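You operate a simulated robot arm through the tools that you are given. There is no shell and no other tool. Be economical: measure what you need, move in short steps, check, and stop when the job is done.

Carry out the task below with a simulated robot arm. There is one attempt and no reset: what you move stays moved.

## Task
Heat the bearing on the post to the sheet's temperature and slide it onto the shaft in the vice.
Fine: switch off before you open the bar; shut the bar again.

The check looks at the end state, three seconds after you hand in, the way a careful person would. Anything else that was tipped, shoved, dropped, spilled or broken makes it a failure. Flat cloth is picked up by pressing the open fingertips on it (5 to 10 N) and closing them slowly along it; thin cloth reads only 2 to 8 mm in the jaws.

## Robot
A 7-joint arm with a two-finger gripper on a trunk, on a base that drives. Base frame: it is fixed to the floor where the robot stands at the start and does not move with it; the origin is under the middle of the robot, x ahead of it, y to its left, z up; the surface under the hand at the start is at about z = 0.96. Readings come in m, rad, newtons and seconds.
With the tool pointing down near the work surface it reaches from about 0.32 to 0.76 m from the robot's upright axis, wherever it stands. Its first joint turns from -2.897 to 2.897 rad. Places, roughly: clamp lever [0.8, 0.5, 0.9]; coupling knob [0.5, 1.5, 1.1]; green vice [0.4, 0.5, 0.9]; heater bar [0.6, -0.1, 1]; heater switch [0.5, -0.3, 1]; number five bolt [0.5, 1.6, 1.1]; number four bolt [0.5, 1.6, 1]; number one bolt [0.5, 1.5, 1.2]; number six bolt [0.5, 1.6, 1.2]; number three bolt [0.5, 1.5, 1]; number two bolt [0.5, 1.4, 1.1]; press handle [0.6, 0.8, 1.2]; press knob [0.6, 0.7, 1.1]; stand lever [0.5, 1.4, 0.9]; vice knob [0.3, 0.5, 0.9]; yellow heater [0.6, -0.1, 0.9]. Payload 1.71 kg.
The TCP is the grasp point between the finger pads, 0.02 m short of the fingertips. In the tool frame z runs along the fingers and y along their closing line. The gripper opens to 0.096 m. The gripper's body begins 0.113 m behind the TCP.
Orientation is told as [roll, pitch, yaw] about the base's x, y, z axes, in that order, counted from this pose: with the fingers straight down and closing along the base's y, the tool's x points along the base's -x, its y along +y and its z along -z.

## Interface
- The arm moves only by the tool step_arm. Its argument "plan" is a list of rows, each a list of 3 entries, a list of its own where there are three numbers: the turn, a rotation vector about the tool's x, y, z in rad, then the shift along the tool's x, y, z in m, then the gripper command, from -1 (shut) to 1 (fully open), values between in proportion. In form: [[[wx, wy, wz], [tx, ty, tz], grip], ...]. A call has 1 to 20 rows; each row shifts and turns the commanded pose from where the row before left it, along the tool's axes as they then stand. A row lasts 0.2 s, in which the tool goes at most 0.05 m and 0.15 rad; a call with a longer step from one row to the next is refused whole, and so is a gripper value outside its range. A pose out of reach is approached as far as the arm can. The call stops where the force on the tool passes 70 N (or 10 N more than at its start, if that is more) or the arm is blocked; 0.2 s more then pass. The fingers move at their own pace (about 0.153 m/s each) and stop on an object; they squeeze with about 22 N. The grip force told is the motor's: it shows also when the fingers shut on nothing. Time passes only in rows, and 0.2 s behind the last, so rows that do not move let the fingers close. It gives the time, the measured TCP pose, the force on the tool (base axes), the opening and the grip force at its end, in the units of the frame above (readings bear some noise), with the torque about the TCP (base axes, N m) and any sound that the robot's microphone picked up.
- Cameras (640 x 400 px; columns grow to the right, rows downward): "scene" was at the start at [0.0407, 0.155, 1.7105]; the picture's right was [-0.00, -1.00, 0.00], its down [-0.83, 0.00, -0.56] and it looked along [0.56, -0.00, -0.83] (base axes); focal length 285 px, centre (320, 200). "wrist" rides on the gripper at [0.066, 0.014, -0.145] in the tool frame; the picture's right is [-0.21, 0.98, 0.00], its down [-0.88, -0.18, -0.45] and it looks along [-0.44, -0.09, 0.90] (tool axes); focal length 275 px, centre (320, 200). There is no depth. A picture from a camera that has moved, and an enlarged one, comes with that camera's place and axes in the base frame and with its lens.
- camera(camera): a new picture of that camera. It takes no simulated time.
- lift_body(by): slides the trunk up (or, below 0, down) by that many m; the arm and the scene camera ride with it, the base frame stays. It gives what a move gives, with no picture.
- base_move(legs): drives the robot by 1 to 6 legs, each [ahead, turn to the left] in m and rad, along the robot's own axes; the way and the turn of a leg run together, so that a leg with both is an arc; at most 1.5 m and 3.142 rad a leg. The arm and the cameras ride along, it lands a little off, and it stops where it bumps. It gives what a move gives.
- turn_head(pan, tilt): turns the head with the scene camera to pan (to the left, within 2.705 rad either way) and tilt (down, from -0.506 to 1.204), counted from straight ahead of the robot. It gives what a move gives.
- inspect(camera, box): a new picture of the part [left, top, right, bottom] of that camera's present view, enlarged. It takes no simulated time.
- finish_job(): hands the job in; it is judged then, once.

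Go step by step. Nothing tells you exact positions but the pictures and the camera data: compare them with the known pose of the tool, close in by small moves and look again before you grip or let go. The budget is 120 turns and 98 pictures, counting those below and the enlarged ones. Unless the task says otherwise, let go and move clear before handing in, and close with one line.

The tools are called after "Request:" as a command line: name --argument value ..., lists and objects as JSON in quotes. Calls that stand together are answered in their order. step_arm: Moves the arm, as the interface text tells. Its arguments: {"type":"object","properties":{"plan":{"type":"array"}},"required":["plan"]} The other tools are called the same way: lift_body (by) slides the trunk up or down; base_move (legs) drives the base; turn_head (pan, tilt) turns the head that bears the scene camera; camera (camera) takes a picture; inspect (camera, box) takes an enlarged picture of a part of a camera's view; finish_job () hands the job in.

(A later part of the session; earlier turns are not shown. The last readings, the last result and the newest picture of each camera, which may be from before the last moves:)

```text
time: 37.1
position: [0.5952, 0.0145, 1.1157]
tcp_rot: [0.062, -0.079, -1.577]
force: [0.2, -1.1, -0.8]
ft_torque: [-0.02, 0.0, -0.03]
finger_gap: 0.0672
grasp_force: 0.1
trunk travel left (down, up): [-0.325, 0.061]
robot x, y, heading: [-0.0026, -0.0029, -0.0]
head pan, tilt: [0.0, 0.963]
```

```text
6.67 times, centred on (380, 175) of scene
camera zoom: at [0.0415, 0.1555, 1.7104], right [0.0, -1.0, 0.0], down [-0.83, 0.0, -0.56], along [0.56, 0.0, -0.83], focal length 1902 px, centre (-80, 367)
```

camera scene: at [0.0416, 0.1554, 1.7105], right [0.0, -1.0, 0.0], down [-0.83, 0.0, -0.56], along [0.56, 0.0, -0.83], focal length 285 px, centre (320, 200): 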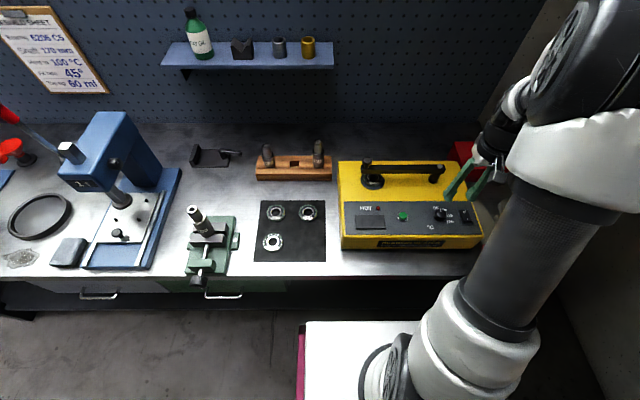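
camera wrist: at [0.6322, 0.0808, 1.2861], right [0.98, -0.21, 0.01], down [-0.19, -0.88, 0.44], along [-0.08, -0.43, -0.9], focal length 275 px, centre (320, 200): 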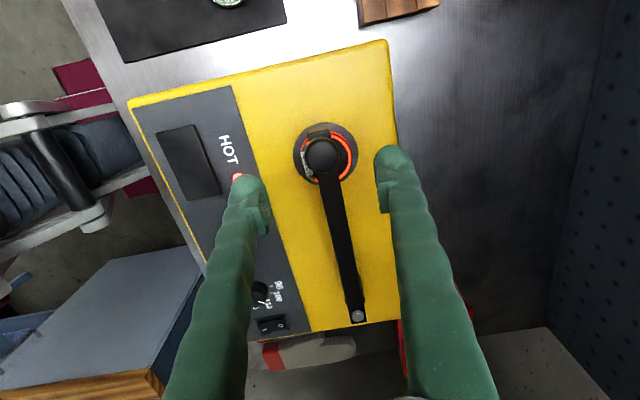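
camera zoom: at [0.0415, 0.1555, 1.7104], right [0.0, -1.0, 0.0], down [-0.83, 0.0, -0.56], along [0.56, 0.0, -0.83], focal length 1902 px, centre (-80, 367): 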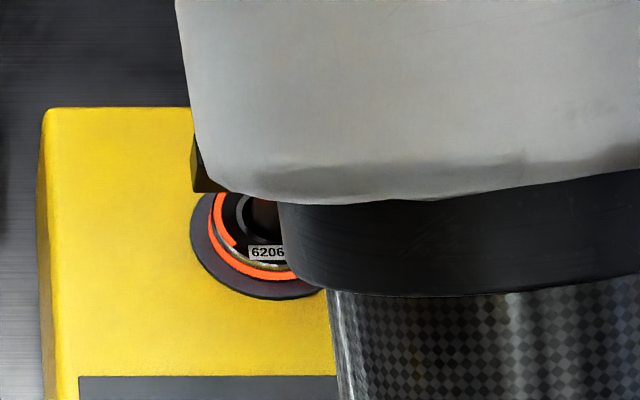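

The bolt stands upright on the bar's end, so it should swing the other way, toward the wall. I straighten the tool and go back onto the knob.

Request:
step_arm --plan '[[[0.05, 0.079, 0], [0, 0, 0], 0.4], [[0, 0, 0], [-0.004, 0.027, 0], 0.4], [[0, 0, 0], [0, 0, 0], 0.4]]'

Request:
camera --camera "wrist"

```text
time: 37.9
position: [0.6229, 0.0086, 1.1174]
tcp_rot: [0.015, 0.0, -1.571]
force: [0.6, 0.3, 1.1]
ft_torque: [0.02, -0.03, -0.02]
finger_gap: 0.0672
grasp_force: 0.1
trunk travel left (down, up): [-0.325, 0.061]
robot x, y, heading: [-0.0036, -0.0009, -0.002]
head pan, tilt: [0.0, 0.963]
```

```text
58 pictures are left
camera wrist: at [0.6337, 0.0744, 1.2623], right [0.98, -0.21, 0.02], down [-0.19, -0.88, 0.44], along [-0.08, -0.44, -0.9], focal length 275 px, centre (320, 200)
```

wrist: 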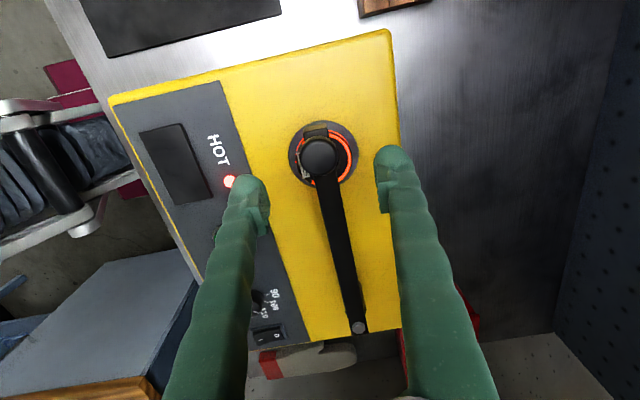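

Alignment is good. I descend, grip, and try a small swing toward the wall.

Request:
step_arm --plan '[[[0, 0, 0], [0, 0, 0.03], 0.4], [[0, 0, 0], [0, 0, 0.03], 0.4], [[0, 0, 0], [0, 0, 0.017], 0.4], [[0, 0, 0], [0, 0, 0], -0.6], [[0, 0, 0], [0, 0, 0], -0.6], [[0, 0, 0], [0, 0, 0], -0.6], [[0, 0, 0.03], [-0.0001, 0.0069, 0], -0.6], [[0, 0, 0.03], [-0.0001, 0.0069, 0], -0.6], [[0, 0, 0.03], [-0.0001, 0.0069, 0], -0.6], [[0, 0, 0], [0, 0, 0], -0.6]]'

Request:
inspect --camera "wrist" --box '[200, 80, 440, 240]'

```text
time: 40.1
position: [0.6444, 0.0044, 1.0388]
tcp_rot: [0.012, -0.002, -1.665]
force: [-0.9, -6.5, -20.2]
ft_torque: [-0.41, -0.09, 0.04]
finger_gap: 0.0265
grasp_force: 35.1
trunk travel left (down, up): [-0.325, 0.061]
robot x, y, heading: [-0.0018, 0.001, 0.001]
head pan, tilt: [0.0, 0.963]
```

```text
2.50 times, centred on (320, 160) of wrist
camera zoom: at [0.662, 0.0695, 1.1843], right [0.95, -0.3, 0.01], down [-0.27, -0.85, 0.44], along [-0.12, -0.43, -0.9], focal length 688 px, centre (320, 300)
```

zoom: 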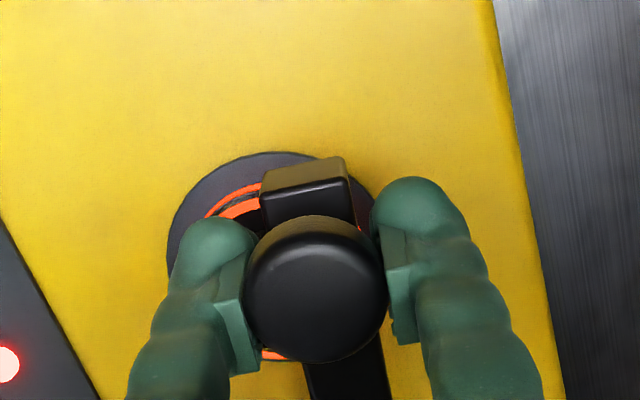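

It swings freely toward the wall. I continue to about 0.65 rad.

Request:
step_arm --plan '[[[0, 0, 0.07], [-0.0005, 0.0158, 0], -0.6], [[0, 0, 0.07], [-0.0005, 0.0158, 0], -0.6], [[0, 0, 0.07], [-0.0005, 0.0158, 0], -0.6], [[0, 0, 0.07], [-0.0005, 0.0158, 0], -0.6], [[0, 0, 0.07], [-0.0005, 0.0158, 0], -0.6], [[0, 0, 0.07], [-0.0005, 0.0158, 0], -0.6], [[0, 0, 0.07], [-0.0005, 0.0158, 0], -0.6], [[0, 0, 0.07], [-0.0005, 0.0158, 0], -0.6], [[0, 0, 0], [0, 0, 0], -0.6]]'

```text
time: 41.6
position: [0.7245, -0.0199, 1.0467]
tcp_rot: [0.015, 0.007, -2.099]
force: [2.8, 5.8, -31.4]
ft_torque: [-0.34, 0.09, -0.07]
finger_gap: 0.0268
grasp_force: 34.9
trunk travel left (down, up): [-0.325, 0.061]
robot x, y, heading: [-0.0017, 0.0, 0.001]
head pan, tilt: [0.0, 0.963]
stopped in row 7: the arm was blocked; the commanded pose is now the measured one
```

The swing stopped at 0.53 rad, probably at its stop or at the reach limit, which is enough clearance. I release, rise, and bring the hand back above the bearing with yaw near 0.

Request:
step_arm --plan '[[[0, 0, 0], [0, 0, 0], 0.4], [[0, 0, 0], [0, 0, 0], 0.4], [[0, 0, 0], [0, 0, -0.045], 0.7], [[0, 0, 0], [0, 0, -0.045], 0.7], [[0, 0, 0], [-0.0185, -0.0316, 0], 0.7], [[0, 0, 0], [-0.0185, -0.0316, 0], 0.7], [[0, 0, 0], [-0.0185, -0.0316, 0], 0.7], [[0, 0, -0.15], [0, 0, 0], 0.7], [[0, 0, -0.15], [0, 0, 0], 0.7], [[0, 0, -0.15], [0, 0, 0], 0.7], [[0, 0, -0.15], [0, 0, 0], 0.7], [[0, 0, -0.15], [0, 0, 0], 0.7], [[0, 0, -0.15], [0, 0, 0], 0.7], [[0, 0, -0.15], [0, 0, 0], 0.7], [[0, 0, -0.15], [0, 0, 0], 0.7], [[0, 0, -0.15], [0, 0, 0], 0.7], [[0, 0, -0.15], [0, 0, 0], 0.7], [[0, 0, -0.15], [0, 0, 0], 0.7], [[0, 0, -0.15], [0, 0, 0], 0.7], [[0, 0, -0.14], [0, 0, 0], 0.7]]'

Request:
camera --camera "wrist"

Request:
inspect --camera "scene" --box '[330, 115, 496, 265]'

```text
time: 45.8
position: [0.6101, -0.0256, 1.1386]
tcp_rot: [0.002, -0.027, -0.162]
force: [1.1, 0.0, 0.1]
ft_torque: [0.01, -0.01, -0.01]
finger_gap: 0.0815
grasp_force: 0.0
trunk travel left (down, up): [-0.325, 0.061]
robot x, y, heading: [0.0005, -0.0017, 0.004]
head pan, tilt: [0.0, 0.963]
```

```text
56 pictures are left
camera wrist: at [0.5435, 0.0004, 1.2817], right [0.36, 0.93, 0.01], down [0.82, -0.32, 0.47], along [0.44, -0.16, -0.88], focal length 275 px, centre (320, 200)
```

wrist: 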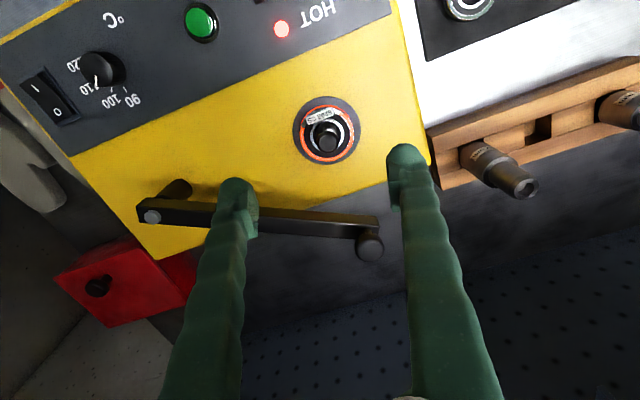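

```text
2.67 times, centred on (413, 190) of scene
camera zoom: at [0.0415, 0.1549, 1.7105], right [0.0, -1.0, 0.0], down [-0.83, 0.0, -0.56], along [0.56, 0.0, -0.83], focal length 761 px, centre (72, 227)
```

zoom: 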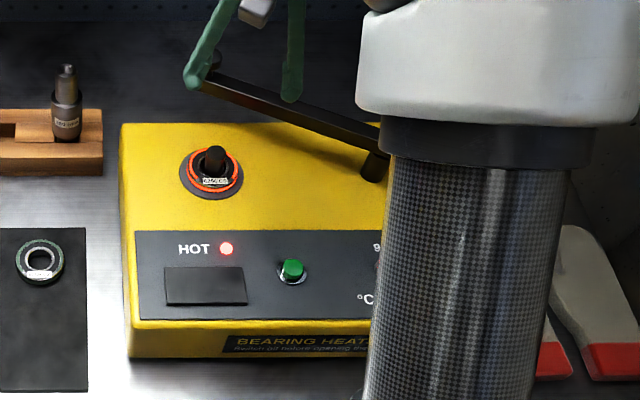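

The bar is clear. I enlarge the bearing for its exact place.

Request:
inspect --camera "wrist" --box '[270, 80, 390, 180]'

Request:
inspect --camera "scene" --box '[366, 160, 402, 190]'

Request:
inspect --camera "scene" --box '[170, 190, 260, 290]'

```text
4.00 times, centred on (330, 130) of wrist
camera zoom: at [0.5435, 0.0004, 1.2817], right [0.36, 0.93, 0.01], down [0.82, -0.32, 0.47], along [0.44, -0.16, -0.88], focal length 1101 px, centre (280, 480)
```

zoom: 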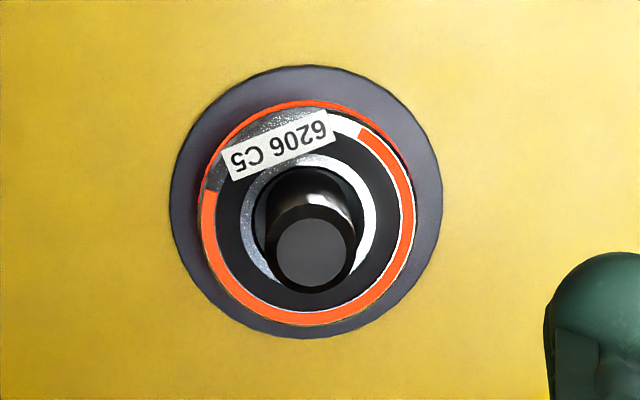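

```text
13.33 times, centred on (384, 175) of scene
camera zoom: at [0.0415, 0.1549, 1.7105], right [0.0, -1.0, 0.0], down [-0.83, 0.0, -0.56], along [0.56, 0.0, -0.83], focal length 3804 px, centre (-533, 533)
```

zoom: 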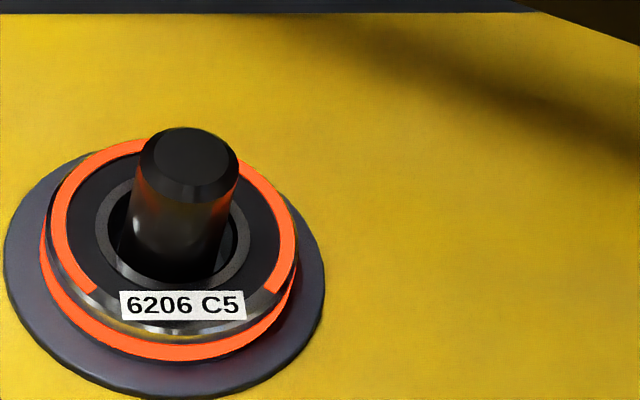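

```text
4.00 times, centred on (215, 240) of scene
camera zoom: at [0.0415, 0.1549, 1.7105], right [0.0, -1.0, 0.0], down [-0.83, 0.0, -0.56], along [0.56, 0.0, -0.83], focal length 1141 px, centre (740, 40)
```

zoom: 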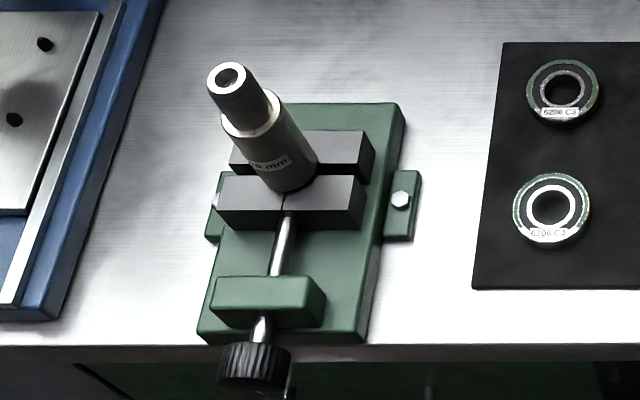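

The bearing is about 60 mm across, centred near (0.619, -0.0175) with its top at about z=0.98. I level the tool, centre on it and come partway down for a check.

Request:
step_arm --plan '[[[0, 0.027, -0.14], [0, 0, 0], 0.9], [[0, 0, -0.022], [-0.009, 0.008, 0.02], 0.9], [[0, 0, 0], [0, 0, 0.04], 0.9], [[0, 0, 0], [0, 0, 0.04], 0.9], [[0, 0, 0], [0, 0, 0], 0.9], [[0, 0, 0], [0, 0, 0], 0.9]]'

Request:
camera --camera "wrist"

Request:
inspect --camera "scene" --box '[346, 130, 426, 190]'

```text
time: 47.2
position: [0.6212, -0.0184, 1.0359]
tcp_rot: [0.001, 0.0, -0.001]
force: [1.0, -0.3, -0.6]
ft_torque: [0.0, 0.0, 0.0]
finger_gap: 0.091
grasp_force: 0.0
trunk travel left (down, up): [-0.325, 0.061]
robot x, y, heading: [-0.0001, -0.0021, -0.0]
head pan, tilt: [0.0, 0.963]
```

```text
51 pictures are left
camera wrist: at [0.5551, -0.003, 1.1811], right [0.21, 0.98, 0.0], down [0.88, -0.19, 0.44], along [0.44, -0.09, -0.9], focal length 275 px, centre (320, 200)
```

wrist: 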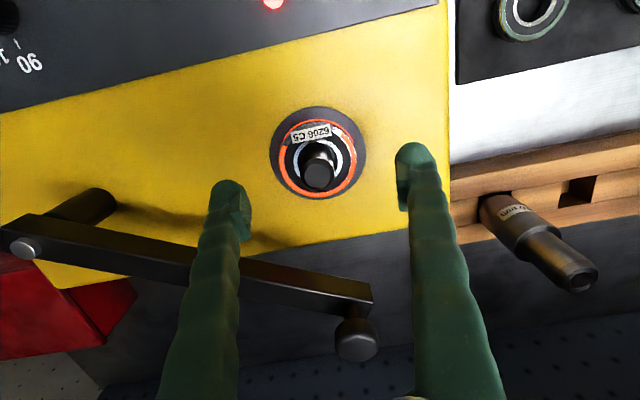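

```text
6.67 times, centred on (386, 160) of scene
camera zoom: at [0.042, 0.1551, 1.7105], right [0.0, -1.0, 0.0], down [-0.83, 0.0, -0.56], along [0.56, 0.0, -0.83], focal length 1902 px, centre (-120, 467)
```

zoom: 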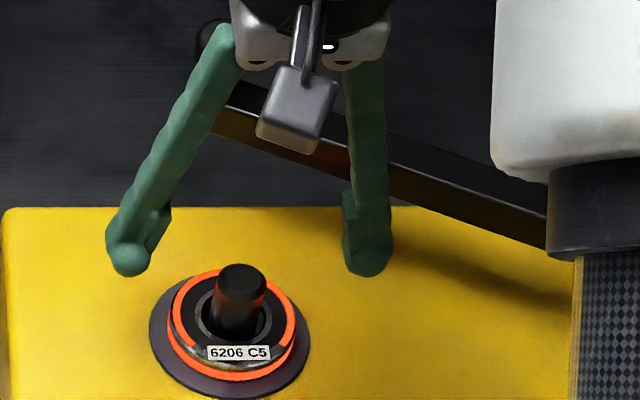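

The centring is within 3 mm. I descend to TCP 0.987 and close gently.

Request:
step_arm --plan '[[[0, 0, 0], [0.003, -0.0, 0.02], 0.9], [[0, 0, 0], [0, 0.001, 0.02], 0.9], [[0, 0, 0], [0, 0, 0.009], 0.9], [[0, 0, 0], [0, 0, 0], 0.9], [[0, 0, 0], [0, 0, 0], 0], [[0, 0, 0], [0, 0, 0], 0], [[0, 0, 0], [0, 0, 0], 0]]'

Request:
inspect --camera "scene" --box '[346, 130, 426, 190]'

```text
time: 48.8
position: [0.6179, -0.0189, 0.9943]
tcp_rot: [0.001, -0.014, -0.005]
force: [3.2, -12.3, 52.3]
ft_torque: [1.45, -0.27, -0.18]
finger_gap: 0.0517
grasp_force: 22.4
trunk travel left (down, up): [-0.325, 0.061]
robot x, y, heading: [0.004, -0.0047, -0.001]
head pan, tilt: [0.0, 0.963]
```

```text
6.67 times, centred on (386, 160) of scene
camera zoom: at [0.0364, 0.1533, 1.7111], right [0.0, -1.0, 0.0], down [-0.83, 0.0, -0.56], along [0.56, 0.0, -0.83], focal length 1902 px, centre (-120, 467)
```

zoom: 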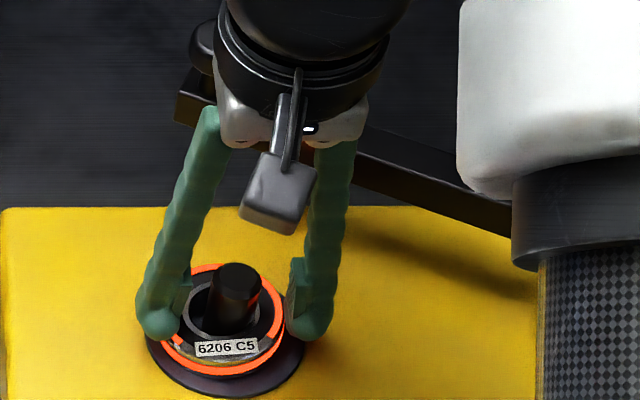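

The fingertips rest on the collar and the bearing is held at 52 mm. I lift it straight up off the post.

Request:
step_arm --plan '[[[0, 0, 0], [0, 0, -0.004], -0.1], [[0, 0, 0], [0, 0, -0.004], -0.1], [[0, 0, 0], [0, 0, -0.004], -0.1], [[0, 0, 0], [0, 0, -0.02], -0.1], [[0, 0, 0], [0, 0, -0.03], -0.1], [[0, 0, 0], [0, 0, -0.04], -0.1], [[0, 0, 0], [0, 0, -0.04], -0.1], [[0, 0, 0], [0, 0, 0], -0.1]]'

Request:
inspect --camera "scene" --box '[346, 100, 466, 190]'

Request:
camera --camera "wrist"

```text
time: 50.6
position: [0.6187, -0.0162, 1.1314]
tcp_rot: [-0.002, 0.0, 0.0]
force: [0.1, -0.3, 0.0]
ft_torque: [0.05, 0.01, 0.02]
finger_gap: 0.0434
grasp_force: 0.0
trunk travel left (down, up): [-0.325, 0.061]
robot x, y, heading: [0.004, -0.0038, 0.002]
head pan, tilt: [0.0, 0.963]
```

```text
4.44 times, centred on (406, 145) of scene
camera zoom: at [0.0421, 0.1547, 1.7105], right [0.0, -1.0, 0.0], down [-0.83, 0.0, -0.56], along [0.56, 0.0, -0.83], focal length 1268 px, centre (-62, 444)
```

zoom: 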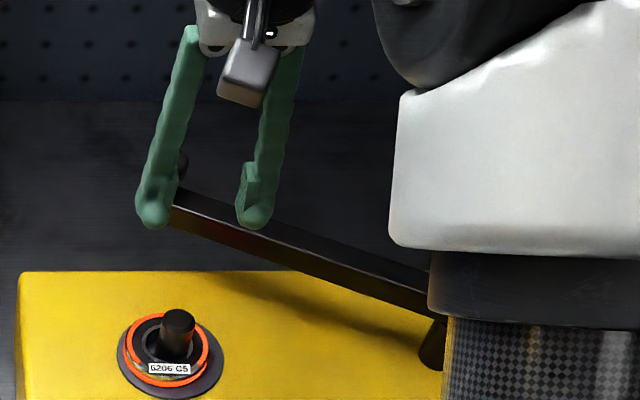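

```text
47 pictures are left
camera wrist: at [0.5532, -0.0017, 1.2765], right [0.21, 0.98, 0.0], down [0.88, -0.19, 0.44], along [0.43, -0.09, -0.9], focal length 275 px, centre (320, 200)
```

wrist: 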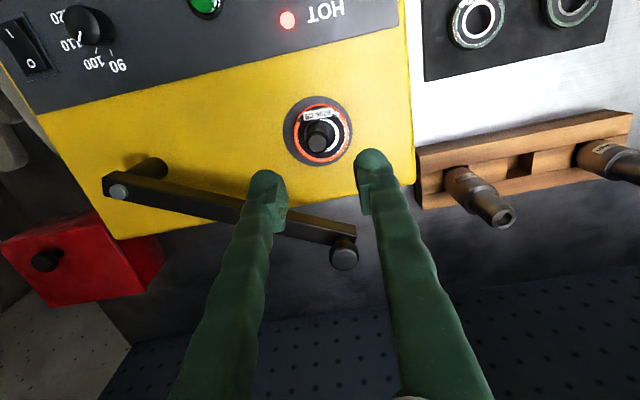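

The fingers slipped off and the bearing stayed on the post, because my grip command was too weak. I repeat with a full close and check the contact force before closing.

Request:
step_arm --plan '[[[0, 0, 0], [0, 0, 0], 0.9], [[0, 0, 0], [0, 0, 0], 0.9], [[0, 0, 0], [0, 0, 0.045], 0.9], [[0, 0, 0], [0, 0, 0.045], 0.9], [[0, 0, 0], [0, 0, 0.04], 0.9], [[0, 0, 0], [0, 0, 0.004], 0.9], [[0, 0, 0], [0, 0, 0], 0.9]]'

Request:
camera --camera "wrist"

```text
time: 52.2
position: [0.6197, -0.0155, 0.9957]
tcp_rot: [0.002, 0.0, -0.002]
force: [0.3, -0.1, 0.9]
ft_torque: [-0.01, 0.05, -0.02]
finger_gap: 0.091
grasp_force: 0.0
trunk travel left (down, up): [-0.325, 0.061]
robot x, y, heading: [0.0027, -0.0007, 0.004]
head pan, tilt: [0.0, 0.963]
```

```text
46 pictures are left
camera wrist: at [0.5529, -0.0008, 1.1411], right [0.21, 0.98, 0.0], down [0.88, -0.19, 0.45], along [0.44, -0.09, -0.9], focal length 275 px, centre (320, 200)
```

wrist: 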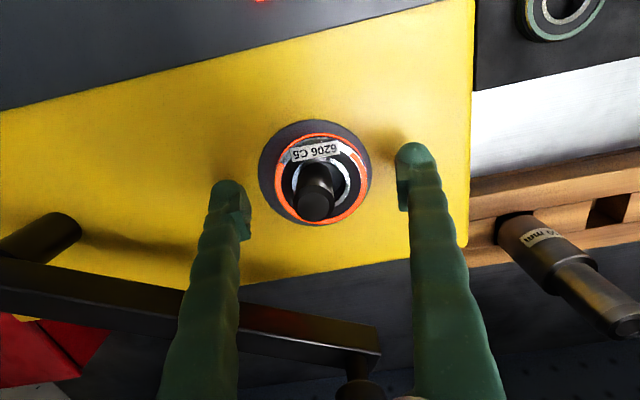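

There is no contact here. By comparing with the finger gap I judge the bearing to be about 60 mm wide and lower than I thought, so last time the round fingertips rode over its edge. I go lower in small steps with open fingers.

Request:
step_arm --plan '[[[0, 0, 0], [0.001, 0.001, 0.005], 0.9], [[0, 0, 0], [0, 0, 0.005], 0.9], [[0, 0, 0], [0, 0, 0.004], 0.9], [[0, 0, 0], [0, 0, 0], 0.9]]'

Request:
inspect --camera "scene" --box '[346, 140, 426, 200]'

```text
time: 53.2
position: [0.6163, -0.0147, 0.9829]
tcp_rot: [0.002, -0.001, -0.002]
force: [-0.9, 0.7, 0.1]
ft_torque: [0.01, -0.02, -0.05]
finger_gap: 0.0911
grasp_force: 0.0
trunk travel left (down, up): [-0.325, 0.061]
robot x, y, heading: [-0.0009, 0.0022, 0.0]
head pan, tilt: [0.0, 0.963]
```

```text
6.67 times, centred on (386, 170) of scene
camera zoom: at [0.0412, 0.155, 1.7105], right [0.0, -1.0, 0.0], down [-0.83, 0.0, -0.56], along [0.56, 0.0, -0.83], focal length 1902 px, centre (-120, 400)
```

zoom: 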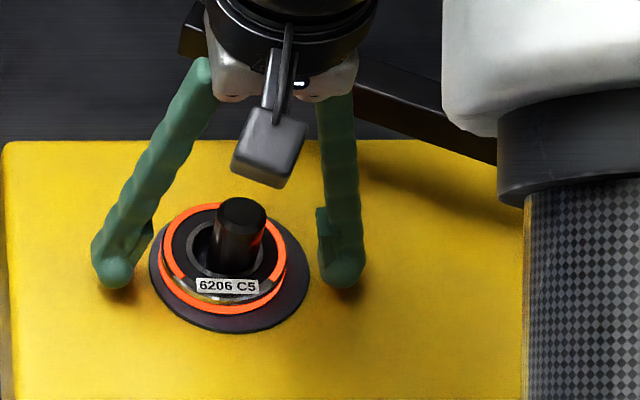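

Still no contact at tip height 0.963, and the centring looks right. I go 4 mm lower and then close fully.

Request:
step_arm --plan '[[[0, 0, 0], [0, 0, 0.004], 0.9], [[0, 0, 0], [0, 0, 0], 0.9]]'

Request:
step_arm --plan '[[[0, 0, 0], [0, 0, 0], 0.45], [[0, 0, 0], [0, 0, 0], 0.45], [[0, 0, 0], [0, 0, 0], 0.3], [[0, 0, 0], [0, 0, 0], 0.3]]'

```text
time: 53.8
position: [0.6164, -0.0153, 0.9797]
tcp_rot: [0.002, -0.002, -0.002]
force: [-0.2, -0.6, -0.1]
ft_torque: [-0.02, 0.0, 0.01]
finger_gap: 0.0913
grasp_force: 0.1
trunk travel left (down, up): [-0.325, 0.061]
robot x, y, heading: [0.0023, -0.0033, -0.003]
head pan, tilt: [0.0, 0.963]
```

```text
time: 54.8
position: [0.6161, -0.0153, 0.98]
tcp_rot: [-0.002, -0.001, -0.003]
force: [-0.5, -0.2, 0.2]
ft_torque: [0.0, 0.0, -0.05]
finger_gap: 0.0627
grasp_force: 0.1
trunk travel left (down, up): [-0.325, 0.061]
robot x, y, heading: [-0.0002, 0.0017, 0.002]
head pan, tilt: [0.0, 0.963]
```

At a 63 mm gap there is still no contact with anything. I close the rest of the way.

Request:
step_arm --plan '[[[0, 0, 0], [0, 0, 0], 0.15], [[0, 0, 0], [0, 0, 0], 0.0], [[0, 0, 0], [0, 0, 0], -0.5], [[0, 0, 0], [0, 0, 0], -1], [[0, 0, 0], [0, 0, 0], -1]]'

Request:
inspect --camera "scene" --box '[346, 140, 426, 200]'

```text
time: 56.0
position: [0.6162, -0.0151, 0.9791]
tcp_rot: [0.001, 0.0, 0.0]
force: [0.8, -1.7, -0.1]
ft_torque: [-0.09, 0.01, 0.02]
finger_gap: 0.0611
grasp_force: 21.5
trunk travel left (down, up): [-0.325, 0.061]
robot x, y, heading: [0.0013, 0.0004, 0.003]
head pan, tilt: [0.0, 0.963]
```

```text
6.67 times, centred on (386, 170) of scene
camera zoom: at [0.0414, 0.1549, 1.7105], right [0.0, -1.0, 0.0], down [-0.83, 0.0, -0.56], along [0.56, 0.0, -0.83], focal length 1902 px, centre (-120, 400)
```

zoom: 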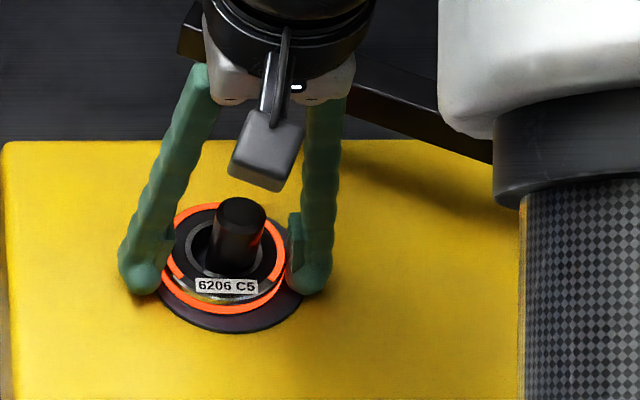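

The bearing is gripped at 61 mm. I lift it straight off the post.

Request:
step_arm --plan '[[[0, 0, 0], [0, 0, -0.01], -1], [[0, 0, 0], [0, 0, -0.02], -1], [[0, 0, 0], [0, 0, -0.03], -1], [[0, 0, 0], [0, 0, -0.04], -1], [[0, 0, 0], [0, 0, -0.045], -1], [[0, 0, 0], [0, 0, -0.045], -1], [[0, 0, 0], [0, 0, 0], -1]]'

Request:
camera --camera "wrist"

Request:
camera --camera "scene"

```text
time: 57.6
position: [0.6198, -0.0159, 1.1684]
tcp_rot: [-0.001, 0.0, -0.001]
force: [0.3, -0.8, -2.2]
ft_torque: [-0.02, 0.05, 0.0]
finger_gap: 0.061
grasp_force: 21.5
trunk travel left (down, up): [-0.325, 0.061]
robot x, y, heading: [-0.0017, 0.0006, 0.001]
head pan, tilt: [0.0, 0.963]
```

```text
43 pictures are left
camera wrist: at [0.5534, -0.0011, 1.3135], right [0.21, 0.98, 0.0], down [0.88, -0.19, 0.44], along [0.43, -0.09, -0.9], focal length 275 px, centre (320, 200)
```

wrist: 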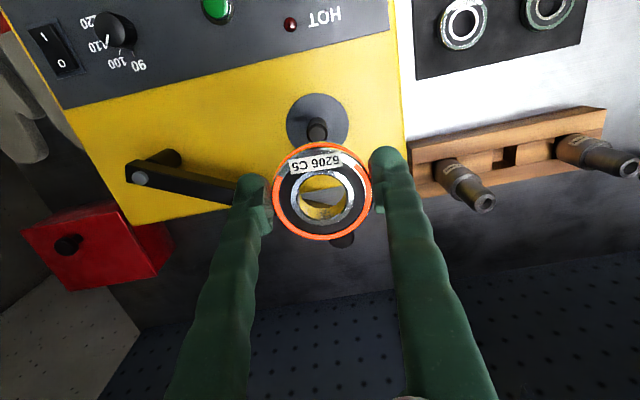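

```text
42 pictures are left
camera scene: at [0.0424, 0.155, 1.7104], right [0.0, -1.0, 0.0], down [-0.83, 0.0, -0.56], along [0.56, 0.0, -0.83], focal length 285 px, centre (320, 200)
```

scene: 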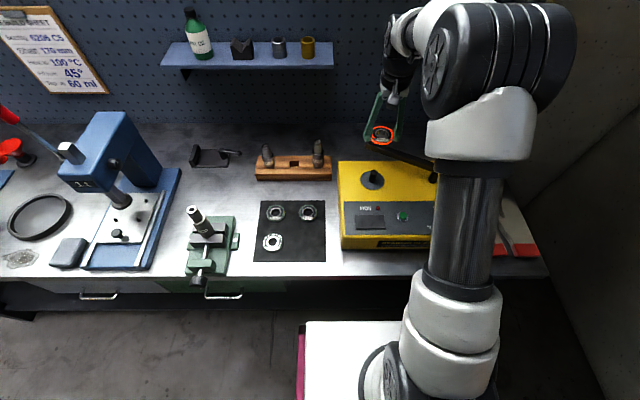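

The bearing is held level and still glows hot. I carry it at height to beside the vice, to (0.40, 0.35, 1.25), to find the shaft with both cameras.

Request:
step_arm --plan '[[[0, 0, 0], [0.0, 0.0, -0.04], -1], [[0, 0, 0], [0.022, 0.0366, -0.004], -1], [[0, 0, 0], [0.022, 0.0366, -0.004], -1], [[0, 0, 0], [0.022, 0.0366, -0.004], -1], [[0, 0, 0], [0.022, 0.0366, -0.004], -1], [[0, 0, 0], [0.022, 0.0366, -0.004], -1], [[0, 0, 0], [0.022, 0.0366, -0.004], -1], [[0, 0, 0], [0.022, 0.0366, -0.004], -1], [[0, 0, 0], [0.022, 0.0366, -0.004], -1], [[0, 0, 0], [0.022, 0.0366, -0.004], -1], [[0, 0, 0], [0.022, 0.0366, -0.004], -1], [[0, 0, 0], [0, 0, 0], -1]]'

Request:
camera --camera "wrist"

Request:
inspect --camera "scene" --box '[150, 170, 270, 290]'

```text
time: 60.2
position: [0.3965, 0.3494, 1.2486]
tcp_rot: [0.0, 0.0, -0.002]
force: [-1.0, 0.4, -2.3]
ft_torque: [-0.01, 0.04, -0.02]
finger_gap: 0.0608
grasp_force: 22.0
trunk travel left (down, up): [-0.325, 0.061]
robot x, y, heading: [0.0012, -0.0013, -0.001]
head pan, tilt: [0.0, 0.963]
```

```text
41 pictures are left
camera wrist: at [0.3297, 0.3652, 1.3945], right [0.21, 0.98, 0.0], down [0.88, -0.19, 0.45], along [0.44, -0.09, -0.9], focal length 275 px, centre (320, 200)
```

wrist: 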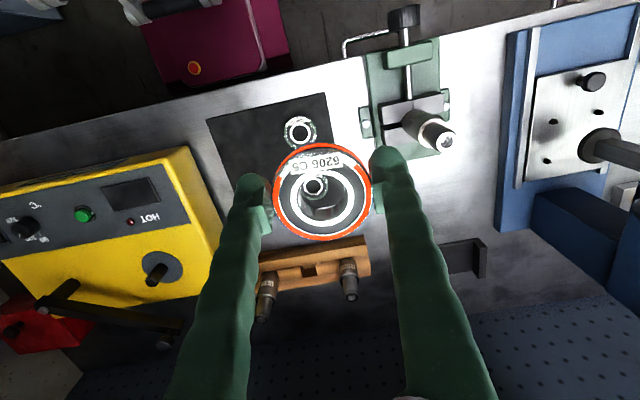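

```text
3.33 times, centred on (210, 230) of scene
camera zoom: at [0.0419, 0.1544, 1.7105], right [0.0, -1.0, 0.0], down [-0.83, 0.0, -0.56], along [0.56, 0.0, -0.83], focal length 951 px, centre (687, 100)
```

zoom: 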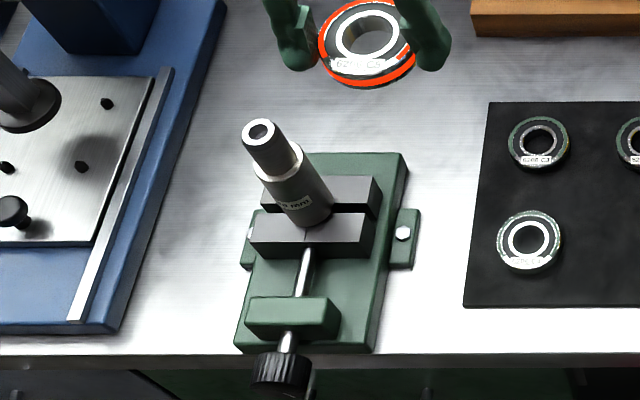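

The shaft's top triangulates to (0.450, 0.5005, 1.057), standing upright. I go above it and look through the bearing's bore.

Request:
step_arm --plan '[[[0, 0, 0], [-0.0126, 0.0375, 0], -1], [[0, 0, 0], [-0.0126, 0.0375, 0], -1], [[0, 0, 0], [-0.0126, 0.0375, 0], -1], [[0, 0, 0], [-0.0126, 0.0375, 0], -1], [[0, 0, 0], [0, 0, 0.04], -1], [[0, 0, 0], [0, 0, 0.04], -1], [[0, 0, 0], [0, 0, 0.02], -1], [[0, 0, 0], [0, 0, 0], -1], [[0, 0, 0], [0, 0, 0], -1]]'

Request:
camera --camera "wrist"

Request:
inspect --camera "scene" --box '[160, 170, 260, 270]'

```text
time: 62.2
position: [0.4456, 0.5025, 1.1497]
tcp_rot: [0.0, 0.0, 0.0]
force: [0.6, 0.3, -1.2]
ft_torque: [0.0, 0.01, -0.01]
finger_gap: 0.0608
grasp_force: 22.1
trunk travel left (down, up): [-0.325, 0.061]
robot x, y, heading: [-0.0009, -0.0033, 0.005]
head pan, tilt: [0.0, 0.963]
```

```text
39 pictures are left
camera wrist: at [0.3788, 0.5162, 1.2949], right [0.21, 0.98, 0.0], down [0.88, -0.19, 0.45], along [0.44, -0.09, -0.9], focal length 275 px, centre (320, 200)
```

wrist: 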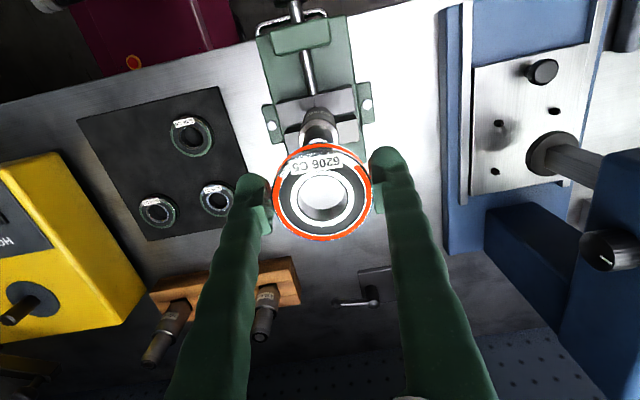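

```text
4.00 times, centred on (210, 220) of scene
camera zoom: at [0.0414, 0.1552, 1.7105], right [0.0, -1.0, 0.0], down [-0.83, 0.0, -0.56], along [0.56, 0.0, -0.83], focal length 1141 px, centre (760, 120)
```

zoom: 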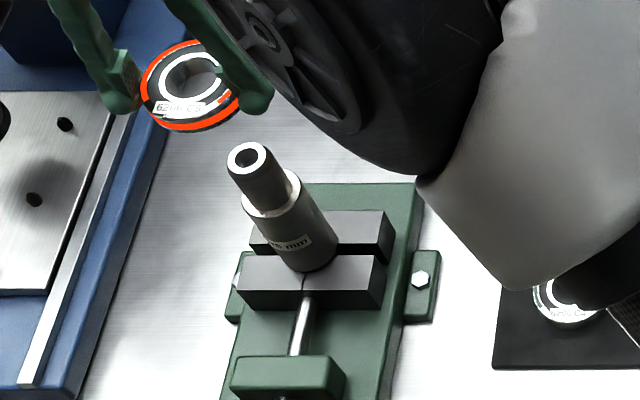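

The bearing is roughly over the shaft. I lower it until its underside is about 1 cm above the shaft end, so that parallax becomes small.

Request:
step_arm --plan '[[[0, 0, 0], [-0.001, -0.001, 0.03], -1], [[0, 0, 0], [0, 0, 0.025], -1], [[0, 0, 0], [0, 0, 0], -1]]'

Request:
inspect --camera "wrist" --box '[240, 100, 400, 260]'

Request:
inspect --camera "scene" --box '[170, 180, 240, 250]'

```text
time: 63.0
position: [0.4465, 0.5008, 1.0941]
tcp_rot: [0.001, 0.0, -0.001]
force: [-0.6, -0.4, -2.1]
ft_torque: [0.0, -0.01, 0.0]
finger_gap: 0.0606
grasp_force: 22.4
trunk travel left (down, up): [-0.325, 0.061]
robot x, y, heading: [0.0016, 0.0005, -0.006]
head pan, tilt: [0.0, 0.963]
```

```text
2.50 times, centred on (320, 180) of wrist
camera zoom: at [0.3803, 0.5149, 1.2397], right [0.21, 0.98, 0.0], down [0.88, -0.19, 0.45], along [0.44, -0.09, -0.9], focal length 688 px, centre (320, 250)
```

zoom: 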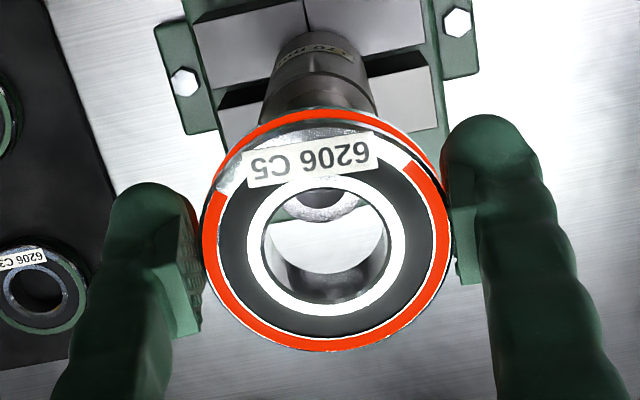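

```text
5.71 times, centred on (205, 215) of scene
camera zoom: at [0.0414, 0.1552, 1.7105], right [0.0, -1.0, 0.0], down [-0.83, 0.0, -0.56], along [0.56, 0.0, -0.83], focal length 1630 px, centre (977, 114)
```

zoom: 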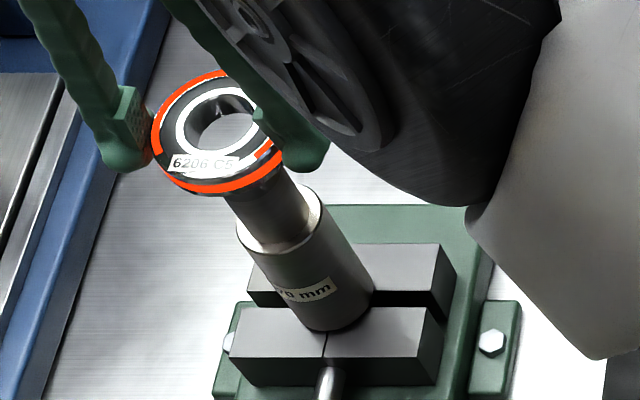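

Comparing the bore and the shaft end, the bearing sits about 4–5 mm too far in +x and 1 mm in +y. I correct and come closer.

Request:
step_arm --plan '[[[0, 0, 0], [0.0045, -0.001, 0], -1], [[0, 0, 0], [0, 0, 0.008], -1], [[0, 0, 0], [0, 0, 0], -1]]'

Request:
inspect --camera "wrist" --box '[270, 130, 370, 230]'

Request:
inspect --camera "scene" --box '[180, 185, 230, 235]'

```text
time: 63.8
position: [0.4436, 0.4991, 1.0876]
tcp_rot: [-0.001, 0.0, 0.0]
force: [-0.2, 0.0, -1.7]
ft_torque: [-0.02, -0.01, 0.01]
finger_gap: 0.0608
grasp_force: 22.6
trunk travel left (down, up): [-0.325, 0.061]
robot x, y, heading: [-0.0002, -0.0009, -0.003]
head pan, tilt: [0.0, 0.963]
```

```text
4.00 times, centred on (320, 180) of wrist
camera zoom: at [0.3764, 0.5145, 1.2324], right [0.21, 0.98, 0.0], down [0.88, -0.19, 0.45], along [0.44, -0.09, -0.9], focal length 1101 px, centre (320, 280)
```

zoom: 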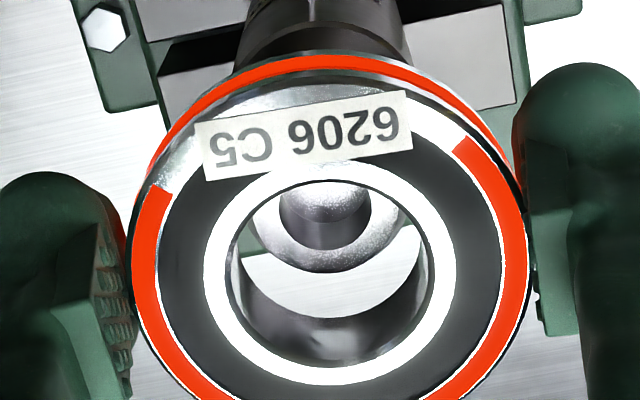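

```text
8.00 times, centred on (205, 210) of scene
camera zoom: at [0.041, 0.1551, 1.7105], right [0.0, -1.0, 0.0], down [-0.83, 0.0, -0.56], along [0.56, 0.0, -0.83], focal length 2282 px, centre (1240, 120)
```

zoom: 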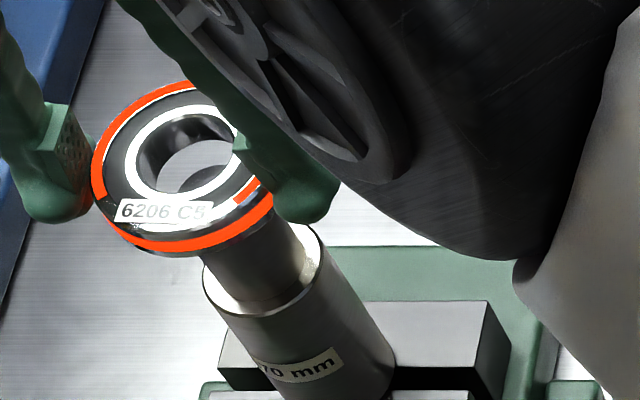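

The bore now lines up with the shaft end in both views to within about 1–2 mm. I lower gently and watch for contact.

Request:
step_arm --plan '[[[0, 0, 0], [0, 0, 0.004], -1], [[0, 0, 0], [0, 0, 0.004], -1], [[0, 0, 0], [0, 0, 0.004], -1], [[0, 0, 0], [0, 0, 0], -1]]'

Request:
inspect --camera "wrist" --box '[270, 130, 370, 230]'

```text
time: 64.8
position: [0.4444, 0.4997, 1.0748]
tcp_rot: [0.0, 0.0, -0.002]
force: [0.4, -0.1, -2.0]
ft_torque: [0.0, -0.01, -0.03]
finger_gap: 0.0609
grasp_force: 22.9
trunk travel left (down, up): [-0.325, 0.061]
robot x, y, heading: [0.0006, -0.0, 0.001]
head pan, tilt: [0.0, 0.963]
```

```text
4.00 times, centred on (320, 180) of wrist
camera zoom: at [0.3771, 0.5144, 1.2195], right [0.21, 0.98, 0.0], down [0.88, -0.19, 0.45], along [0.44, -0.09, -0.9], focal length 1101 px, centre (320, 280)
```

zoom: 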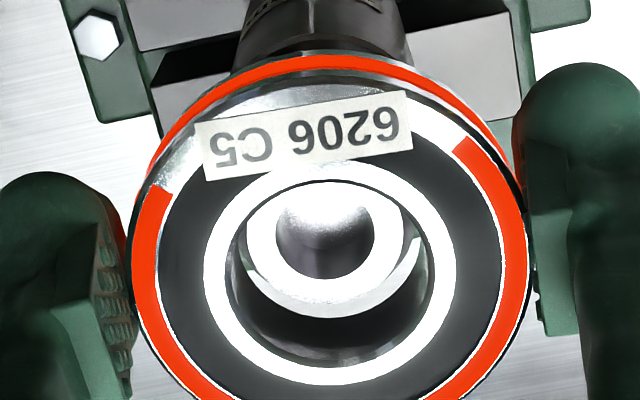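

The shaft end is concentric with the bore to within a millimetre and appears to be entering, with no force yet. I continue down.

Request:
step_arm --plan '[[[0, 0, 0], [0, -0.0005, 0.004], -1], [[0, 0, 0], [0, 0, 0.004], -1], [[0, 0, 0], [0, 0, 0.004], -1], [[0, 0, 0], [0, 0, 0], -1]]'

Request:
inspect --camera "wrist" --box '[270, 130, 370, 230]'

Request:
inspect --camera "scene" --box '[180, 185, 230, 235]'

```text
time: 65.8
position: [0.4428, 0.4998, 1.0645]
tcp_rot: [-0.002, 0.001, -0.002]
force: [-2.4, 0.0, -1.6]
ft_torque: [0.0, -0.15, 0.0]
finger_gap: 0.0611
grasp_force: 22.0
trunk travel left (down, up): [-0.325, 0.061]
robot x, y, heading: [-0.001, 0.0016, -0.006]
head pan, tilt: [0.0, 0.963]
```

```text
4.00 times, centred on (320, 180) of wrist
camera zoom: at [0.3772, 0.5144, 1.2084], right [0.21, 0.98, 0.0], down [0.88, -0.19, 0.44], along [0.43, -0.09, -0.9], focal length 1101 px, centre (320, 280)
```

zoom: 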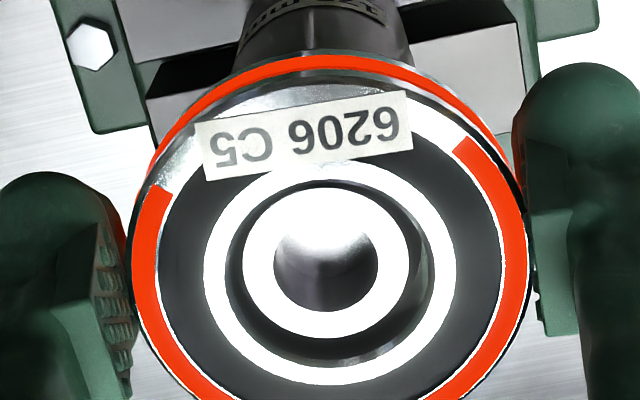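

```text
8.00 times, centred on (205, 210) of scene
camera zoom: at [0.0411, 0.1554, 1.7105], right [0.0, -1.0, 0.0], down [-0.83, 0.0, -0.56], along [0.56, 0.0, -0.83], focal length 2282 px, centre (1240, 120)
```

zoom: 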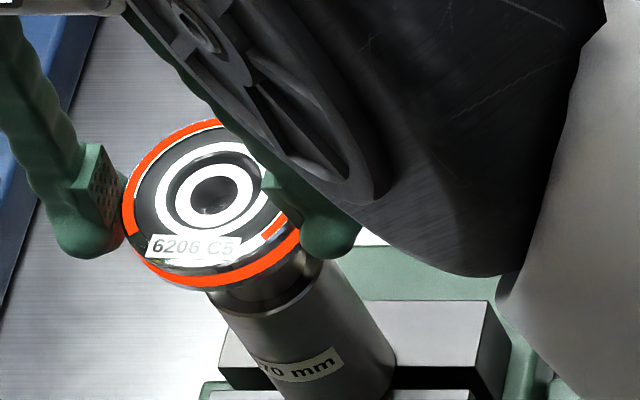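

It is sliding onto the shaft with only a slight side force. I continue down toward the shoulder.

Request:
step_arm --plan '[[[0, 0, 0], [0.0005, 0, 0.004], -1], [[0, 0, 0], [0, 0, 0.004], -1], [[0, 0, 0], [0, 0, 0.004], -1], [[0, 0, 0], [0, 0, 0.004], -1], [[0, 0, 0], [0, 0, 0], -1]]'

Request:
inspect --camera "scene" --box '[180, 185, 230, 235]'

```text
time: 67.0
position: [0.4427, 0.4998, 1.0462]
tcp_rot: [-0.001, -0.001, -0.002]
force: [-2.0, 1.2, -2.1]
ft_torque: [-0.1, -0.22, 0.0]
finger_gap: 0.061
grasp_force: 22.2
trunk travel left (down, up): [-0.325, 0.061]
robot x, y, heading: [0.0016, -0.0006, 0.003]
head pan, tilt: [0.0, 0.963]
```

```text
8.00 times, centred on (205, 210) of scene
camera zoom: at [0.0409, 0.1554, 1.7105], right [0.0, -1.0, 0.0], down [-0.83, 0.0, -0.56], along [0.56, 0.0, -0.83], focal length 2282 px, centre (1240, 120)
```

zoom: 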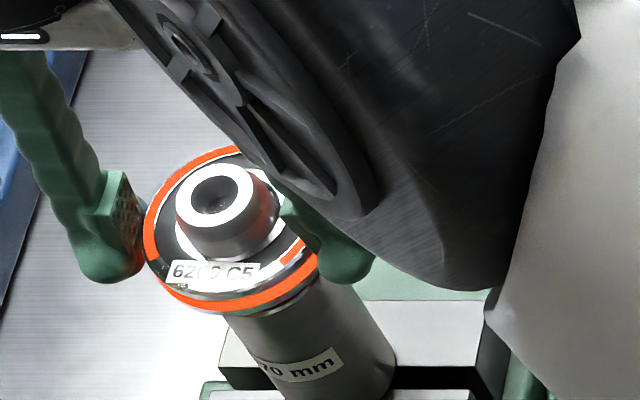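

It is nearly at the shoulder. I continue in 3 mm steps until contact.

Request:
step_arm --plan '[[[0, 0, 0], [0, 0, 0.003], -1], [[0, 0, 0], [0, 0, 0.003], -1], [[0, 0, 0], [0, 0, 0.003], -1], [[0, 0, 0], [0, 0, 0], -1]]'

Request:
inspect --camera "scene" --box '[180, 185, 230, 235]'

```text
time: 68.0
position: [0.4421, 0.5002, 1.0377]
tcp_rot: [-0.001, 0.0, -0.002]
force: [-0.5, 0.3, -1.4]
ft_torque: [-0.02, 0.05, 0.01]
finger_gap: 0.0608
grasp_force: 21.5
trunk travel left (down, up): [-0.325, 0.061]
robot x, y, heading: [0.0021, -0.0014, 0.001]
head pan, tilt: [0.0, 0.963]
```

```text
8.00 times, centred on (205, 210) of scene
camera zoom: at [0.0414, 0.1552, 1.7105], right [0.0, -1.0, 0.0], down [-0.83, 0.0, -0.56], along [0.56, 0.0, -0.83], focal length 2282 px, centre (1240, 120)
```

zoom: 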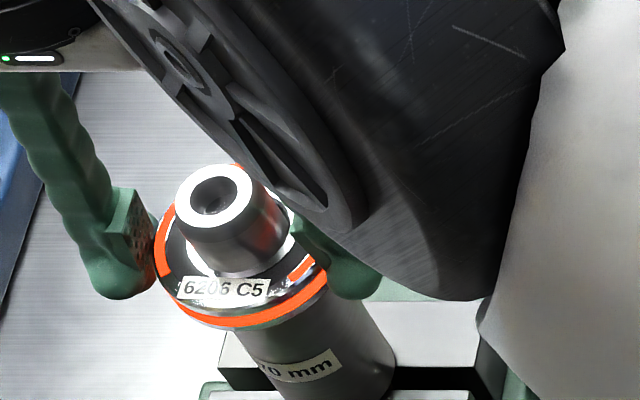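

Request:
step_arm --plan '[[[0, 0, 0], [0, 0, 0.003], -1], [[0, 0, 0], [0, 0, 0.003], -1], [[0, 0, 0], [0, 0, 0.003], -1], [[0, 0, 0], [0, 0, 0], -1]]'

```text
time: 69.0
position: [0.4445, 0.4988, 1.0322]
tcp_rot: [0.003, -0.006, -0.003]
force: [4.7, 3.2, 22.6]
ft_torque: [-0.09, -0.26, 0.09]
finger_gap: 0.0614
grasp_force: 21.6
trunk travel left (down, up): [-0.325, 0.061]
robot x, y, heading: [-0.0032, 0.0027, 0.001]
head pan, tilt: [0.0, 0.963]
```

Contact came at TCP z=1.032 with about 23 N upward, so the bearing is on the shoulder. I press slightly more to seat it and look.

Request:
step_arm --plan '[[[0, 0, 0], [0, 0, 0.003], -1], [[0, 0, 0], [0, 0, 0], -1]]'

Request:
inspect --camera "scene" --box '[180, 185, 230, 235]'

Request:
inspect --camera "wrist" --box '[250, 100, 390, 240]'

```text
time: 69.6
position: [0.4436, 0.5, 1.0277]
tcp_rot: [0.002, -0.003, -0.004]
force: [-0.2, 6.5, 26.9]
ft_torque: [0.15, -0.25, 0.15]
finger_gap: 0.0616
grasp_force: 21.9
trunk travel left (down, up): [-0.325, 0.061]
robot x, y, heading: [0.0001, -0.0018, 0.002]
head pan, tilt: [0.0, 0.963]
```

```text
8.00 times, centred on (205, 210) of scene
camera zoom: at [0.0391, 0.1538, 1.7107], right [0.0, -1.0, 0.0], down [-0.83, 0.0, -0.56], along [0.56, 0.0, -0.83], focal length 2282 px, centre (1240, 120)
```

zoom: 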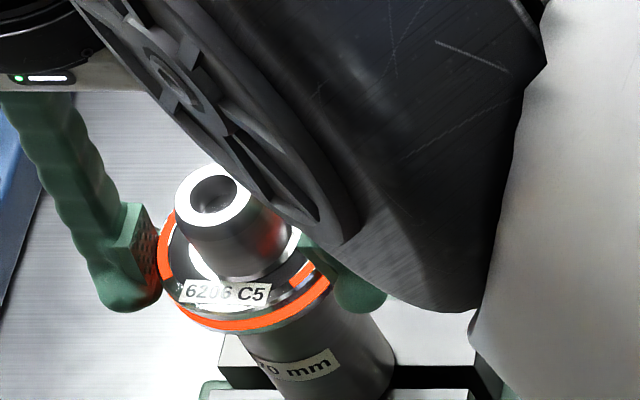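

```text
2.86 times, centred on (320, 170) of wrist
camera zoom: at [0.3754, 0.5139, 1.1726], right [0.21, 0.98, 0.0], down [0.88, -0.19, 0.45], along [0.44, -0.09, -0.89], focal length 786 px, centre (320, 286)
```

zoom: 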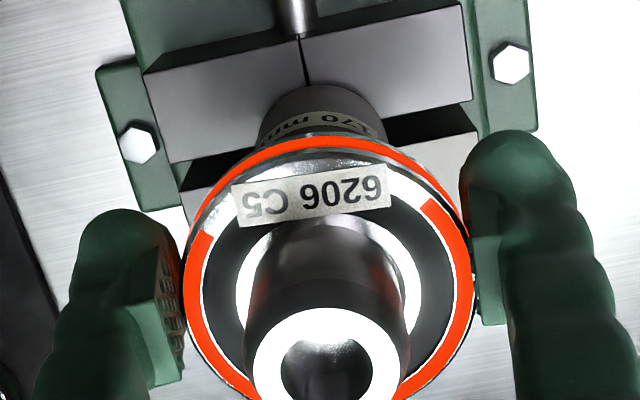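

The bearing rests on the shoulder. I relax the push, open, and rise clear.

Request:
step_arm --plan '[[[0, 0, 0], [0, 0, -0.003], -1], [[0, 0, 0], [0, 0, 0], 0.6], [[0, 0, 0], [0, 0, 0], 0.8], [[0, 0, 0], [0, 0, -0.02], 0.8], [[0, 0, 0], [0, 0, -0.04], 0.8], [[0, 0, 0], [0, 0, -0.04], 0.8], [[0, 0, 0], [0, 0, -0.045], 0.8], [[0, 0, 0], [0, 0, -0.045], 0.8], [[0, 0, 0], [0, 0, 0], 0.8]]'

Request:
camera --camera "wrist"

Request:
inspect --camera "scene" --box '[160, 170, 260, 290]'

```text
time: 71.6
position: [0.4446, 0.4991, 1.2202]
tcp_rot: [0.0, 0.0, 0.0]
force: [-0.4, 0.1, 0.0]
ft_torque: [-0.01, 0.03, 0.01]
finger_gap: 0.0863
grasp_force: 0.1
trunk travel left (down, up): [-0.325, 0.061]
robot x, y, heading: [-0.0013, 0.0027, -0.001]
head pan, tilt: [0.0, 0.963]
```

```text
26 pictures are left
camera wrist: at [0.3786, 0.5144, 1.3644], right [0.21, 0.98, 0.0], down [0.88, -0.19, 0.44], along [0.43, -0.09, -0.9], focal length 275 px, centre (320, 200)
```

wrist: 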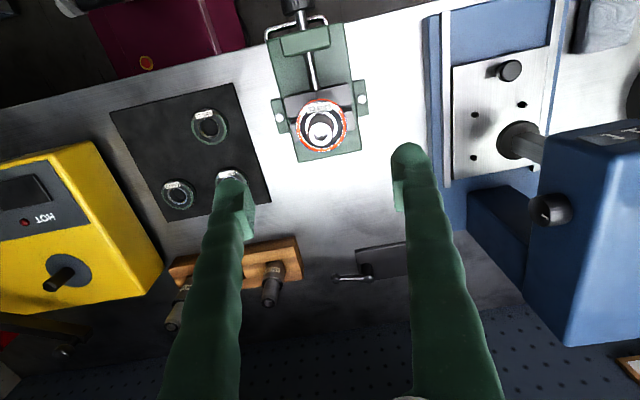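

```text
3.33 times, centred on (210, 230) of scene
camera zoom: at [0.0416, 0.1555, 1.7104], right [0.0, -1.0, 0.0], down [-0.83, 0.0, -0.56], along [0.56, 0.0, -0.83], focal length 951 px, centre (687, 100)
```

zoom: 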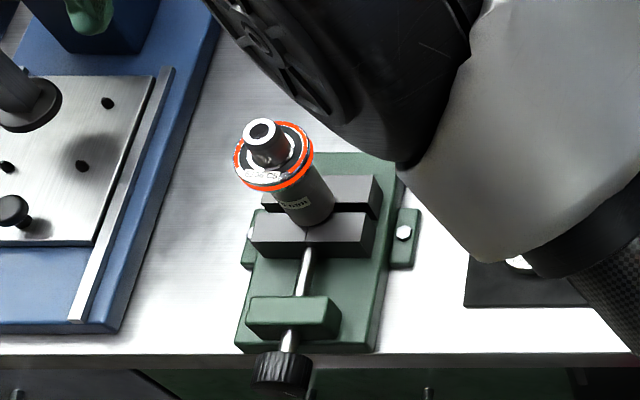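

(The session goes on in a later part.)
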